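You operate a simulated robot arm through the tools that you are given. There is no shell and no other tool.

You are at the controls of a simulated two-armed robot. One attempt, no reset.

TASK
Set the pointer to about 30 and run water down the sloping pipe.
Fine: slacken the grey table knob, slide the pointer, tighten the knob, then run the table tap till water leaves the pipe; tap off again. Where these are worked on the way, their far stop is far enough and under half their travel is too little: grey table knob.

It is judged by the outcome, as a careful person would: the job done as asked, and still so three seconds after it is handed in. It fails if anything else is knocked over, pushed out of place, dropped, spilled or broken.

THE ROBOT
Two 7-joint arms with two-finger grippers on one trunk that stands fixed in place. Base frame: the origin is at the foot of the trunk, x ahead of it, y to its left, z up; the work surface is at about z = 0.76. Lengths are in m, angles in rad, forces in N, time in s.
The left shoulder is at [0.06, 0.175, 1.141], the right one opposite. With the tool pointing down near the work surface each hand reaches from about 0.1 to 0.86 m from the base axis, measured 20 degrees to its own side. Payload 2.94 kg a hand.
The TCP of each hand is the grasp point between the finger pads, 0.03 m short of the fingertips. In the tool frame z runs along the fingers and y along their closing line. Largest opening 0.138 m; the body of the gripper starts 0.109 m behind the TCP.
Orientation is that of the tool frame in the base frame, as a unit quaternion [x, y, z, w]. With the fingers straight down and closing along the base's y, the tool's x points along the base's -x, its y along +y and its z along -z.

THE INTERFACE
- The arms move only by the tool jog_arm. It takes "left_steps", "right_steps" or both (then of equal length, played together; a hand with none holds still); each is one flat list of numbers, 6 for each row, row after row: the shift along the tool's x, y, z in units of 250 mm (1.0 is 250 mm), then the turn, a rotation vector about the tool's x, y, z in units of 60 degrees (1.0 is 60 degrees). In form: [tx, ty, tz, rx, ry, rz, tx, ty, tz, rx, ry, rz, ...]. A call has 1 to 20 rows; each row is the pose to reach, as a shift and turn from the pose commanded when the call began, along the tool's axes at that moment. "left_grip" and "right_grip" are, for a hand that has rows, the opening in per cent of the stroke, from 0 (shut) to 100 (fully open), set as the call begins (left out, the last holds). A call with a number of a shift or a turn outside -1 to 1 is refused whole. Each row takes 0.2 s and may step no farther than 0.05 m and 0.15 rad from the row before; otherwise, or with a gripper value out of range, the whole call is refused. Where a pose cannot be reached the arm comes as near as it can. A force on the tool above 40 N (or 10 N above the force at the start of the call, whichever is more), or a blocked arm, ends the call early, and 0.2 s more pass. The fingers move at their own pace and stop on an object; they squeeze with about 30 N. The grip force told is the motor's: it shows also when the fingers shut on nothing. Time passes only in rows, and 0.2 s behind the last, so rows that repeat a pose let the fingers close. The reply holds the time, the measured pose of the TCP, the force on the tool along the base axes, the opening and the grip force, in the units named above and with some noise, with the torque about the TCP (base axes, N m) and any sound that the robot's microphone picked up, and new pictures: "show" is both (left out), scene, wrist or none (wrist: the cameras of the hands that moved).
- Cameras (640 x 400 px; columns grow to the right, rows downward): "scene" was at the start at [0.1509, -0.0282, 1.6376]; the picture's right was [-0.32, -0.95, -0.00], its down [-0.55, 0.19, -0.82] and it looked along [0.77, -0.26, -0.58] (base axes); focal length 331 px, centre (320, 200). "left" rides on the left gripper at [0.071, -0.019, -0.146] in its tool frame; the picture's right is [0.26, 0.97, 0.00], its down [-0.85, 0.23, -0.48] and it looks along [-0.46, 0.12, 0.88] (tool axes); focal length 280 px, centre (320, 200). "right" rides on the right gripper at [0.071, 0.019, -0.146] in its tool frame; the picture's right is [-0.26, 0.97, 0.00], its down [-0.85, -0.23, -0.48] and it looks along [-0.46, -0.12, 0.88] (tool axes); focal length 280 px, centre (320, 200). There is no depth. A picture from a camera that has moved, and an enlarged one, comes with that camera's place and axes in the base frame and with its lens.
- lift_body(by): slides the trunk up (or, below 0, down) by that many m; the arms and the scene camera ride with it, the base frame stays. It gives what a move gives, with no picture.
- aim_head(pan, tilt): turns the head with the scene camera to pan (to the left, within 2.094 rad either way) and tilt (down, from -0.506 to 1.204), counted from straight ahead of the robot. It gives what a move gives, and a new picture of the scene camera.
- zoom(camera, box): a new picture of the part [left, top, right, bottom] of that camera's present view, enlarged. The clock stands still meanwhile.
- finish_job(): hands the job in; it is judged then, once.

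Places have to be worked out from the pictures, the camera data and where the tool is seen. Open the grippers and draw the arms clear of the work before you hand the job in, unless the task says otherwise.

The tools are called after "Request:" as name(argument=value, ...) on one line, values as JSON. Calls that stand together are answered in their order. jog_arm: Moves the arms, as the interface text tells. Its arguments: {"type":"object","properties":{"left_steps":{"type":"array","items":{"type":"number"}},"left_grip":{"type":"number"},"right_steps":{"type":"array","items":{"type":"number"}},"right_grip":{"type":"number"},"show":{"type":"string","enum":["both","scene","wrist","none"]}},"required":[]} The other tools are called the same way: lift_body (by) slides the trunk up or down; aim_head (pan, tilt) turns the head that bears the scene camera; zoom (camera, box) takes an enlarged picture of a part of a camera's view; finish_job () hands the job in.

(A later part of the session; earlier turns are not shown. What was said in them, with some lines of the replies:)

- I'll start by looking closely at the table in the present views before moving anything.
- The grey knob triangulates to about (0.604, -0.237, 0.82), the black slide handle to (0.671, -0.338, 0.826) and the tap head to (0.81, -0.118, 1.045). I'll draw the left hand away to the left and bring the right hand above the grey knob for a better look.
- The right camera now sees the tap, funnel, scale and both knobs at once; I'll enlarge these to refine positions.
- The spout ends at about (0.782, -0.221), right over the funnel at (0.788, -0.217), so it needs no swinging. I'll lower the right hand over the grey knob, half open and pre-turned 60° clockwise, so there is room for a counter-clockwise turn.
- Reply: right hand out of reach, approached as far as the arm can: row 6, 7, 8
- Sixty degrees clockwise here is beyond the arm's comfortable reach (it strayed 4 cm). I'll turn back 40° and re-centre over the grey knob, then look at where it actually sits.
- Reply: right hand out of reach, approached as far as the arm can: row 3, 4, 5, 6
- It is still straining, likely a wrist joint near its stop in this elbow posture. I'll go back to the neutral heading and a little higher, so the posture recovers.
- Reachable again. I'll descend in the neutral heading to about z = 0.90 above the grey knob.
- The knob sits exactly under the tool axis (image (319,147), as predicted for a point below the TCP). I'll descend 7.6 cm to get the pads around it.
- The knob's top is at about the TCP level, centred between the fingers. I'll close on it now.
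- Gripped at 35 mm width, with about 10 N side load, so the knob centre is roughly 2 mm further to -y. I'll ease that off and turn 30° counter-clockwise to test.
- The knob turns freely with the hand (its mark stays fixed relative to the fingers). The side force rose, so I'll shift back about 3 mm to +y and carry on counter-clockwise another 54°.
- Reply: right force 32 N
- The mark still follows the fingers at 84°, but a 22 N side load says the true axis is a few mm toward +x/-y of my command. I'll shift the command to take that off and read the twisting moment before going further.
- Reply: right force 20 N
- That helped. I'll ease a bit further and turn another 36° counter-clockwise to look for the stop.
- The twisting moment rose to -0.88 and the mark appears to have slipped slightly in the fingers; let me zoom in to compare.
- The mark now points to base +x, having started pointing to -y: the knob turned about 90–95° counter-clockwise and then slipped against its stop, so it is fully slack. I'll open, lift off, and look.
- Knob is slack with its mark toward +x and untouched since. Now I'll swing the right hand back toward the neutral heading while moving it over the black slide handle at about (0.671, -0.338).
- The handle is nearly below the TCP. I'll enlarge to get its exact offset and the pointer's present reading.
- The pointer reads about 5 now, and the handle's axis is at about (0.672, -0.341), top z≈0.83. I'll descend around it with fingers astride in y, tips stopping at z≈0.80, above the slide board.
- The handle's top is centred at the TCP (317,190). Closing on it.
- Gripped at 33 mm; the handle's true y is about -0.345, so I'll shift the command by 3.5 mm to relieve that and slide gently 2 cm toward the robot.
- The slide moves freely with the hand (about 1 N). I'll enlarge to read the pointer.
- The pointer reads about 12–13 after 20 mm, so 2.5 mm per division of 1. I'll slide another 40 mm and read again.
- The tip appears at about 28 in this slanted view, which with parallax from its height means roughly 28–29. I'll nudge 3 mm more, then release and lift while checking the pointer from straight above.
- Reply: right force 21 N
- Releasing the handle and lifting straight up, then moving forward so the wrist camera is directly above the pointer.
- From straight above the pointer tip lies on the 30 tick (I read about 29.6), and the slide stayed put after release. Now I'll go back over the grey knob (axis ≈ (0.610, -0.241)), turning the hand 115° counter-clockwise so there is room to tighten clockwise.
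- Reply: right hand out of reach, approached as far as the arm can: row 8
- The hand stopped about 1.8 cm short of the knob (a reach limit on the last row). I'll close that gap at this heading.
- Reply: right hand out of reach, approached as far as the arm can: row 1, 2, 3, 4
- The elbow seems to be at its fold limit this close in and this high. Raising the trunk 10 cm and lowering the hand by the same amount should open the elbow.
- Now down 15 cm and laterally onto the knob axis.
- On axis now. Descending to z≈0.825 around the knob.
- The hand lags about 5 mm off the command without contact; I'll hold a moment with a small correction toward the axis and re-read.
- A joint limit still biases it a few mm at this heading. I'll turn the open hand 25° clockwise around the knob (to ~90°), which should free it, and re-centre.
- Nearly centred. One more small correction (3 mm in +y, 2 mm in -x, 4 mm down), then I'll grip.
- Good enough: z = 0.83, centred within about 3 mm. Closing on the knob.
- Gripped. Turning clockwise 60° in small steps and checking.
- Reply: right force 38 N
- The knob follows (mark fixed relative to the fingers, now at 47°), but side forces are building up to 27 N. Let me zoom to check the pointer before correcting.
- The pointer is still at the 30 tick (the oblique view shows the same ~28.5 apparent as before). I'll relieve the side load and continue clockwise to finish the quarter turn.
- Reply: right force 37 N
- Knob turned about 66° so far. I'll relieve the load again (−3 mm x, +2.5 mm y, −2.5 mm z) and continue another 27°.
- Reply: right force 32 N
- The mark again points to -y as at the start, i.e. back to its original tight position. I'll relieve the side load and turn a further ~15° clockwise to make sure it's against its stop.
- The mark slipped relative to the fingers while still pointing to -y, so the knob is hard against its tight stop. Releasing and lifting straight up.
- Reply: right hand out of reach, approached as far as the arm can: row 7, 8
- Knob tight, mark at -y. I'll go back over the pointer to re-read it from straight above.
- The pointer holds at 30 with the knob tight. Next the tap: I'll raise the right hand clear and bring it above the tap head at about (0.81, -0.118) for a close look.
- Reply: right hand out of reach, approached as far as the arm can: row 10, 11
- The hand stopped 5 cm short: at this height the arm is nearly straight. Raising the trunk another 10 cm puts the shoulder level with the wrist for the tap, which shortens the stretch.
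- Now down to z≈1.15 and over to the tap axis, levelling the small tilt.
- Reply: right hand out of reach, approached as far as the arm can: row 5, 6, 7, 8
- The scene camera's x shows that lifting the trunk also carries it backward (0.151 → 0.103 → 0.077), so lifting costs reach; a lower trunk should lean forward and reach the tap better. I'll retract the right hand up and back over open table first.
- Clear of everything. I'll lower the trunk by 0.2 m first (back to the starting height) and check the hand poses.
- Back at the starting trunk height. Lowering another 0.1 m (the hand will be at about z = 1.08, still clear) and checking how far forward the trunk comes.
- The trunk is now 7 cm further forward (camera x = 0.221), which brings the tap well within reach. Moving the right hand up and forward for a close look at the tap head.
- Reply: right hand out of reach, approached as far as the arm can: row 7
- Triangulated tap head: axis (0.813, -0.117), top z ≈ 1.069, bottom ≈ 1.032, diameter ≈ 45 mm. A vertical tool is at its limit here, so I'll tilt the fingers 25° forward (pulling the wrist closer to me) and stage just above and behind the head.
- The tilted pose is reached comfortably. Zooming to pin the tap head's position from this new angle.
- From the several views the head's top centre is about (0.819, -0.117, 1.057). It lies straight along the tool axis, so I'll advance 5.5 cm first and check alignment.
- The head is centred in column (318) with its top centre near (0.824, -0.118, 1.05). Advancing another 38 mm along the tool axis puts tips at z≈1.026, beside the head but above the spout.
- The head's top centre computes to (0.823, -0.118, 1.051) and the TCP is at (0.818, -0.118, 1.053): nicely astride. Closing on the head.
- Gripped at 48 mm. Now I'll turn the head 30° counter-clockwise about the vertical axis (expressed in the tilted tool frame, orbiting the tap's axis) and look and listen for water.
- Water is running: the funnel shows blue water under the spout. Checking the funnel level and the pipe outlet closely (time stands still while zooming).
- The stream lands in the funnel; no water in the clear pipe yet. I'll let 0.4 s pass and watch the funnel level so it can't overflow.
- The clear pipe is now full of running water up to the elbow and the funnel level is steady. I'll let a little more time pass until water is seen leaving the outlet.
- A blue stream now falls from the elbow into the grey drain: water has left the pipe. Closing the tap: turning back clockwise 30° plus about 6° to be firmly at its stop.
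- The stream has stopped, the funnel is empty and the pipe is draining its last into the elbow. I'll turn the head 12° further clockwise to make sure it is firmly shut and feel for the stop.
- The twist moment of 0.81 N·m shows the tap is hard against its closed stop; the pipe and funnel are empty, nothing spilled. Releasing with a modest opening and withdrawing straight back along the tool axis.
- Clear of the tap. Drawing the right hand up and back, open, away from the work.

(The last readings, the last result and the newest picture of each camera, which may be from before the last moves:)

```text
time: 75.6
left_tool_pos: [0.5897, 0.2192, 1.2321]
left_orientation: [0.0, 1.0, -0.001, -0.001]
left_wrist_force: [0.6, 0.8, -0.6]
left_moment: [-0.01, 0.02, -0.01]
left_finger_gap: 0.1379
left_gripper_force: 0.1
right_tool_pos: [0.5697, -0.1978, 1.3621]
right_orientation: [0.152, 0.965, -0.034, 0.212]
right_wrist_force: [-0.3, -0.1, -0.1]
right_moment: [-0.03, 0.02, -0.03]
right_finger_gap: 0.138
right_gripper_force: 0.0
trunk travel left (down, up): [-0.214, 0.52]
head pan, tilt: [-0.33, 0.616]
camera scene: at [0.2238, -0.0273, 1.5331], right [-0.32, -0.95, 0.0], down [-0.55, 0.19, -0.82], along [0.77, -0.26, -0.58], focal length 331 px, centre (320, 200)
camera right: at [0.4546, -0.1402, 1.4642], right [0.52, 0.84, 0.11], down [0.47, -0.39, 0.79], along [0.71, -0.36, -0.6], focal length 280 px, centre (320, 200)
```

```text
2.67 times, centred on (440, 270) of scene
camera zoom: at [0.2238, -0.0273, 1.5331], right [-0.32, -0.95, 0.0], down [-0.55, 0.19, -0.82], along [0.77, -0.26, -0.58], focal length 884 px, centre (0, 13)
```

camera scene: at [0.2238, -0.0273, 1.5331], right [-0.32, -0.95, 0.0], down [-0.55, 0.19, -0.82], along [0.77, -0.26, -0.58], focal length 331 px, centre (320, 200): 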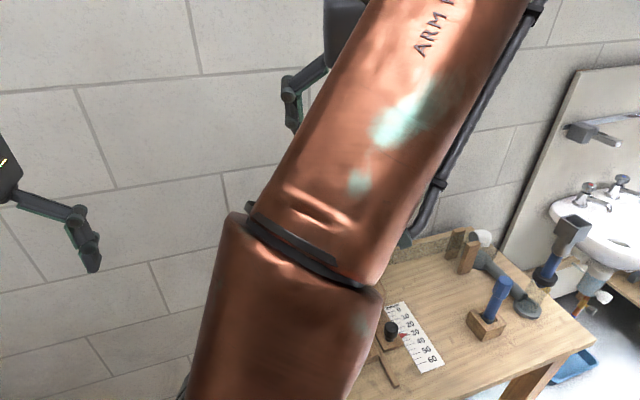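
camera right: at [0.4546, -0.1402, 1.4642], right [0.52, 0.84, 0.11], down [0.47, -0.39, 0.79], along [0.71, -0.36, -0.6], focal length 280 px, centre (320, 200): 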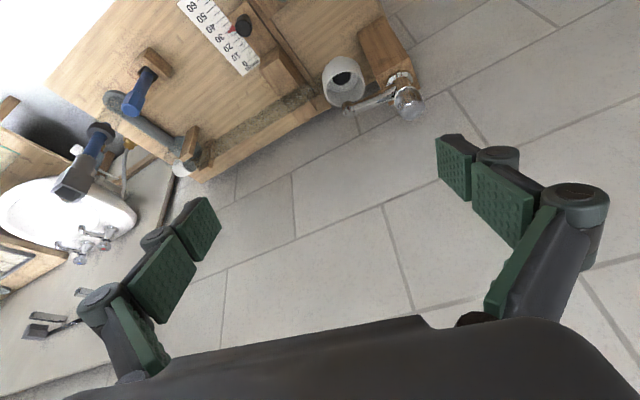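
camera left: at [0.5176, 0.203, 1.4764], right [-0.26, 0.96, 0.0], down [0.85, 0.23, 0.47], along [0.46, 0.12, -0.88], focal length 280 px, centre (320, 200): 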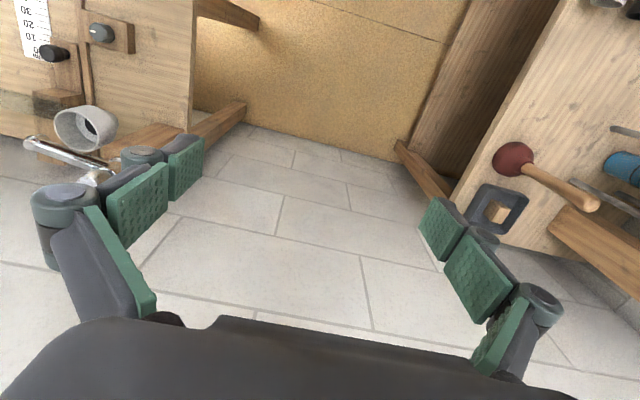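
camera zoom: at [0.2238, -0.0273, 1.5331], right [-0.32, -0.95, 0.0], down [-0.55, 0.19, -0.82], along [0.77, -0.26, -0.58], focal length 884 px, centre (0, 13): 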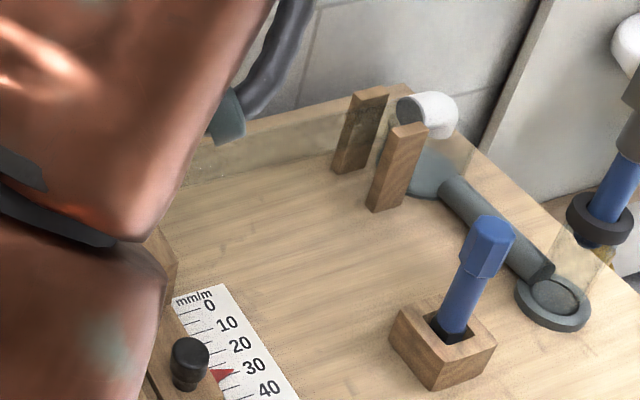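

The hand is well clear. A final look at the table from the wrist camera to verify pointer, knob, funnel and tap.

Request:
zoom(camera="right", box=[160, 0, 440, 175])

Request:
jog_arm(right_steps=[0.04, -0.16, 0, 0, 0, 0, 0.08, -0.32, 0, 0, 0, 0, 0.12, -0.48, 0, 0, 0, 0, 0.16, -0.64, 0, 0, 0, 0, 0.2, -0.8, 0, 0, 0, 0], show="both")

```text
2.29 times, centred on (300, 88) of right
camera zoom: at [0.4546, -0.1402, 1.4642], right [0.52, 0.84, 0.11], down [0.47, -0.39, 0.79], along [0.71, -0.36, -0.6], focal length 641 px, centre (366, 457)
```

zoom: 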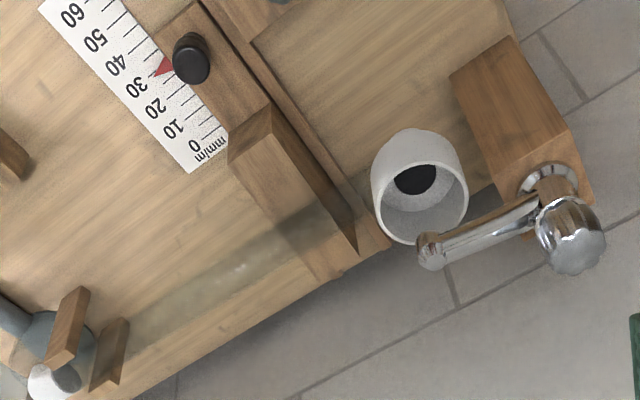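

```text
time: 76.8
left_tool_pos: [0.5875, 0.2174, 1.2338]
left_orientation: [-0.001, 1.0, 0.001, 0.0]
left_wrist_force: [-0.4, -0.7, -0.1]
left_moment: [0.03, -0.04, -0.01]
left_finger_gap: 0.1381
left_gripper_force: 0.0
right_tool_pos: [0.4595, -0.3768, 1.3473]
right_orientation: [0.153, 0.964, -0.034, 0.214]
right_wrist_force: [-0.8, -0.2, -0.7]
right_moment: [0.01, -0.03, 0.01]
right_finger_gap: 0.1383
right_gripper_force: 0.1
trunk travel left (down, up): [-0.214, 0.52]
head pan, tilt: [-0.33, 0.616]
camera scene: at [0.2216, -0.0292, 1.5336], right [-0.32, -0.95, 0.0], down [-0.55, 0.19, -0.82], along [0.77, -0.26, -0.58], focal length 331 px, centre (320, 200)
camera right: at [0.3456, -0.3187, 1.4481], right [0.52, 0.84, 0.11], down [0.47, -0.4, 0.79], along [0.71, -0.36, -0.6], focal length 280 px, centre (320, 200)
```

scene: 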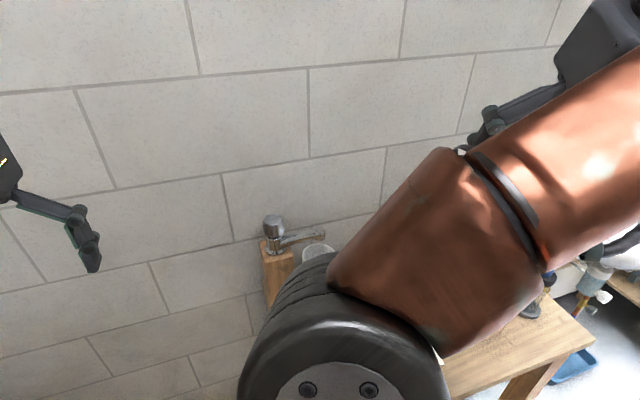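
right: 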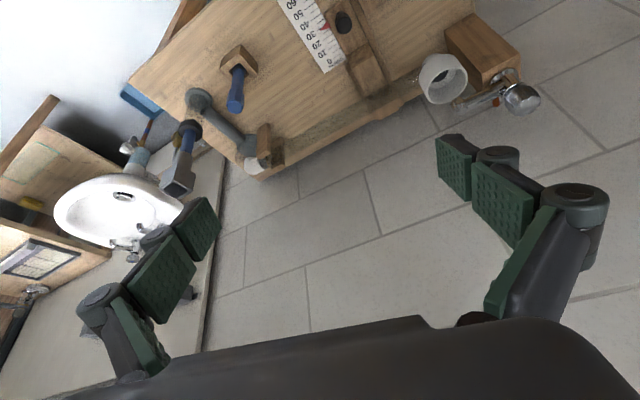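

The pointer is still at 30 and the grey knob was turned back to its tight stop. The tap is shut after water left the pipe, with the funnel and pipe drained. Both hands are open and clear of the work, so I'm handing in the job.

Request:
finish_job()

```text
The job is handed in.
```

The pointer is set at about 30 and water has been run down the sloping pipe. I've handed the job in, but no verdict came back.

- **Pointer:** I turned the grey knob about 90° counter-clockwise to its stop and slid the pointer from about 5. Read from straight above, it sits at about 29.6, and it did not move when I tightened the knob.
- **Grey knob:** It is turned back clockwise until it slipped in the fingers against its stop. Its mark points the same way as at the start.
- **Water:** I opened the tap 30°. Water filled the pipe, and I saw it fall from the elbow into the grey drain before closing the tap. The water in the funnel stayed below the rim.
- **Tap:** It is shut firmly against its stop, and the funnel and pipe have drained empty.

In the last pictures nothing looked spilled, knocked over or out of place. Both grippers are open and drawn clear of the work. The trunk is 0.1 m lower than where it started, because the lower position let the right arm reach the tap.
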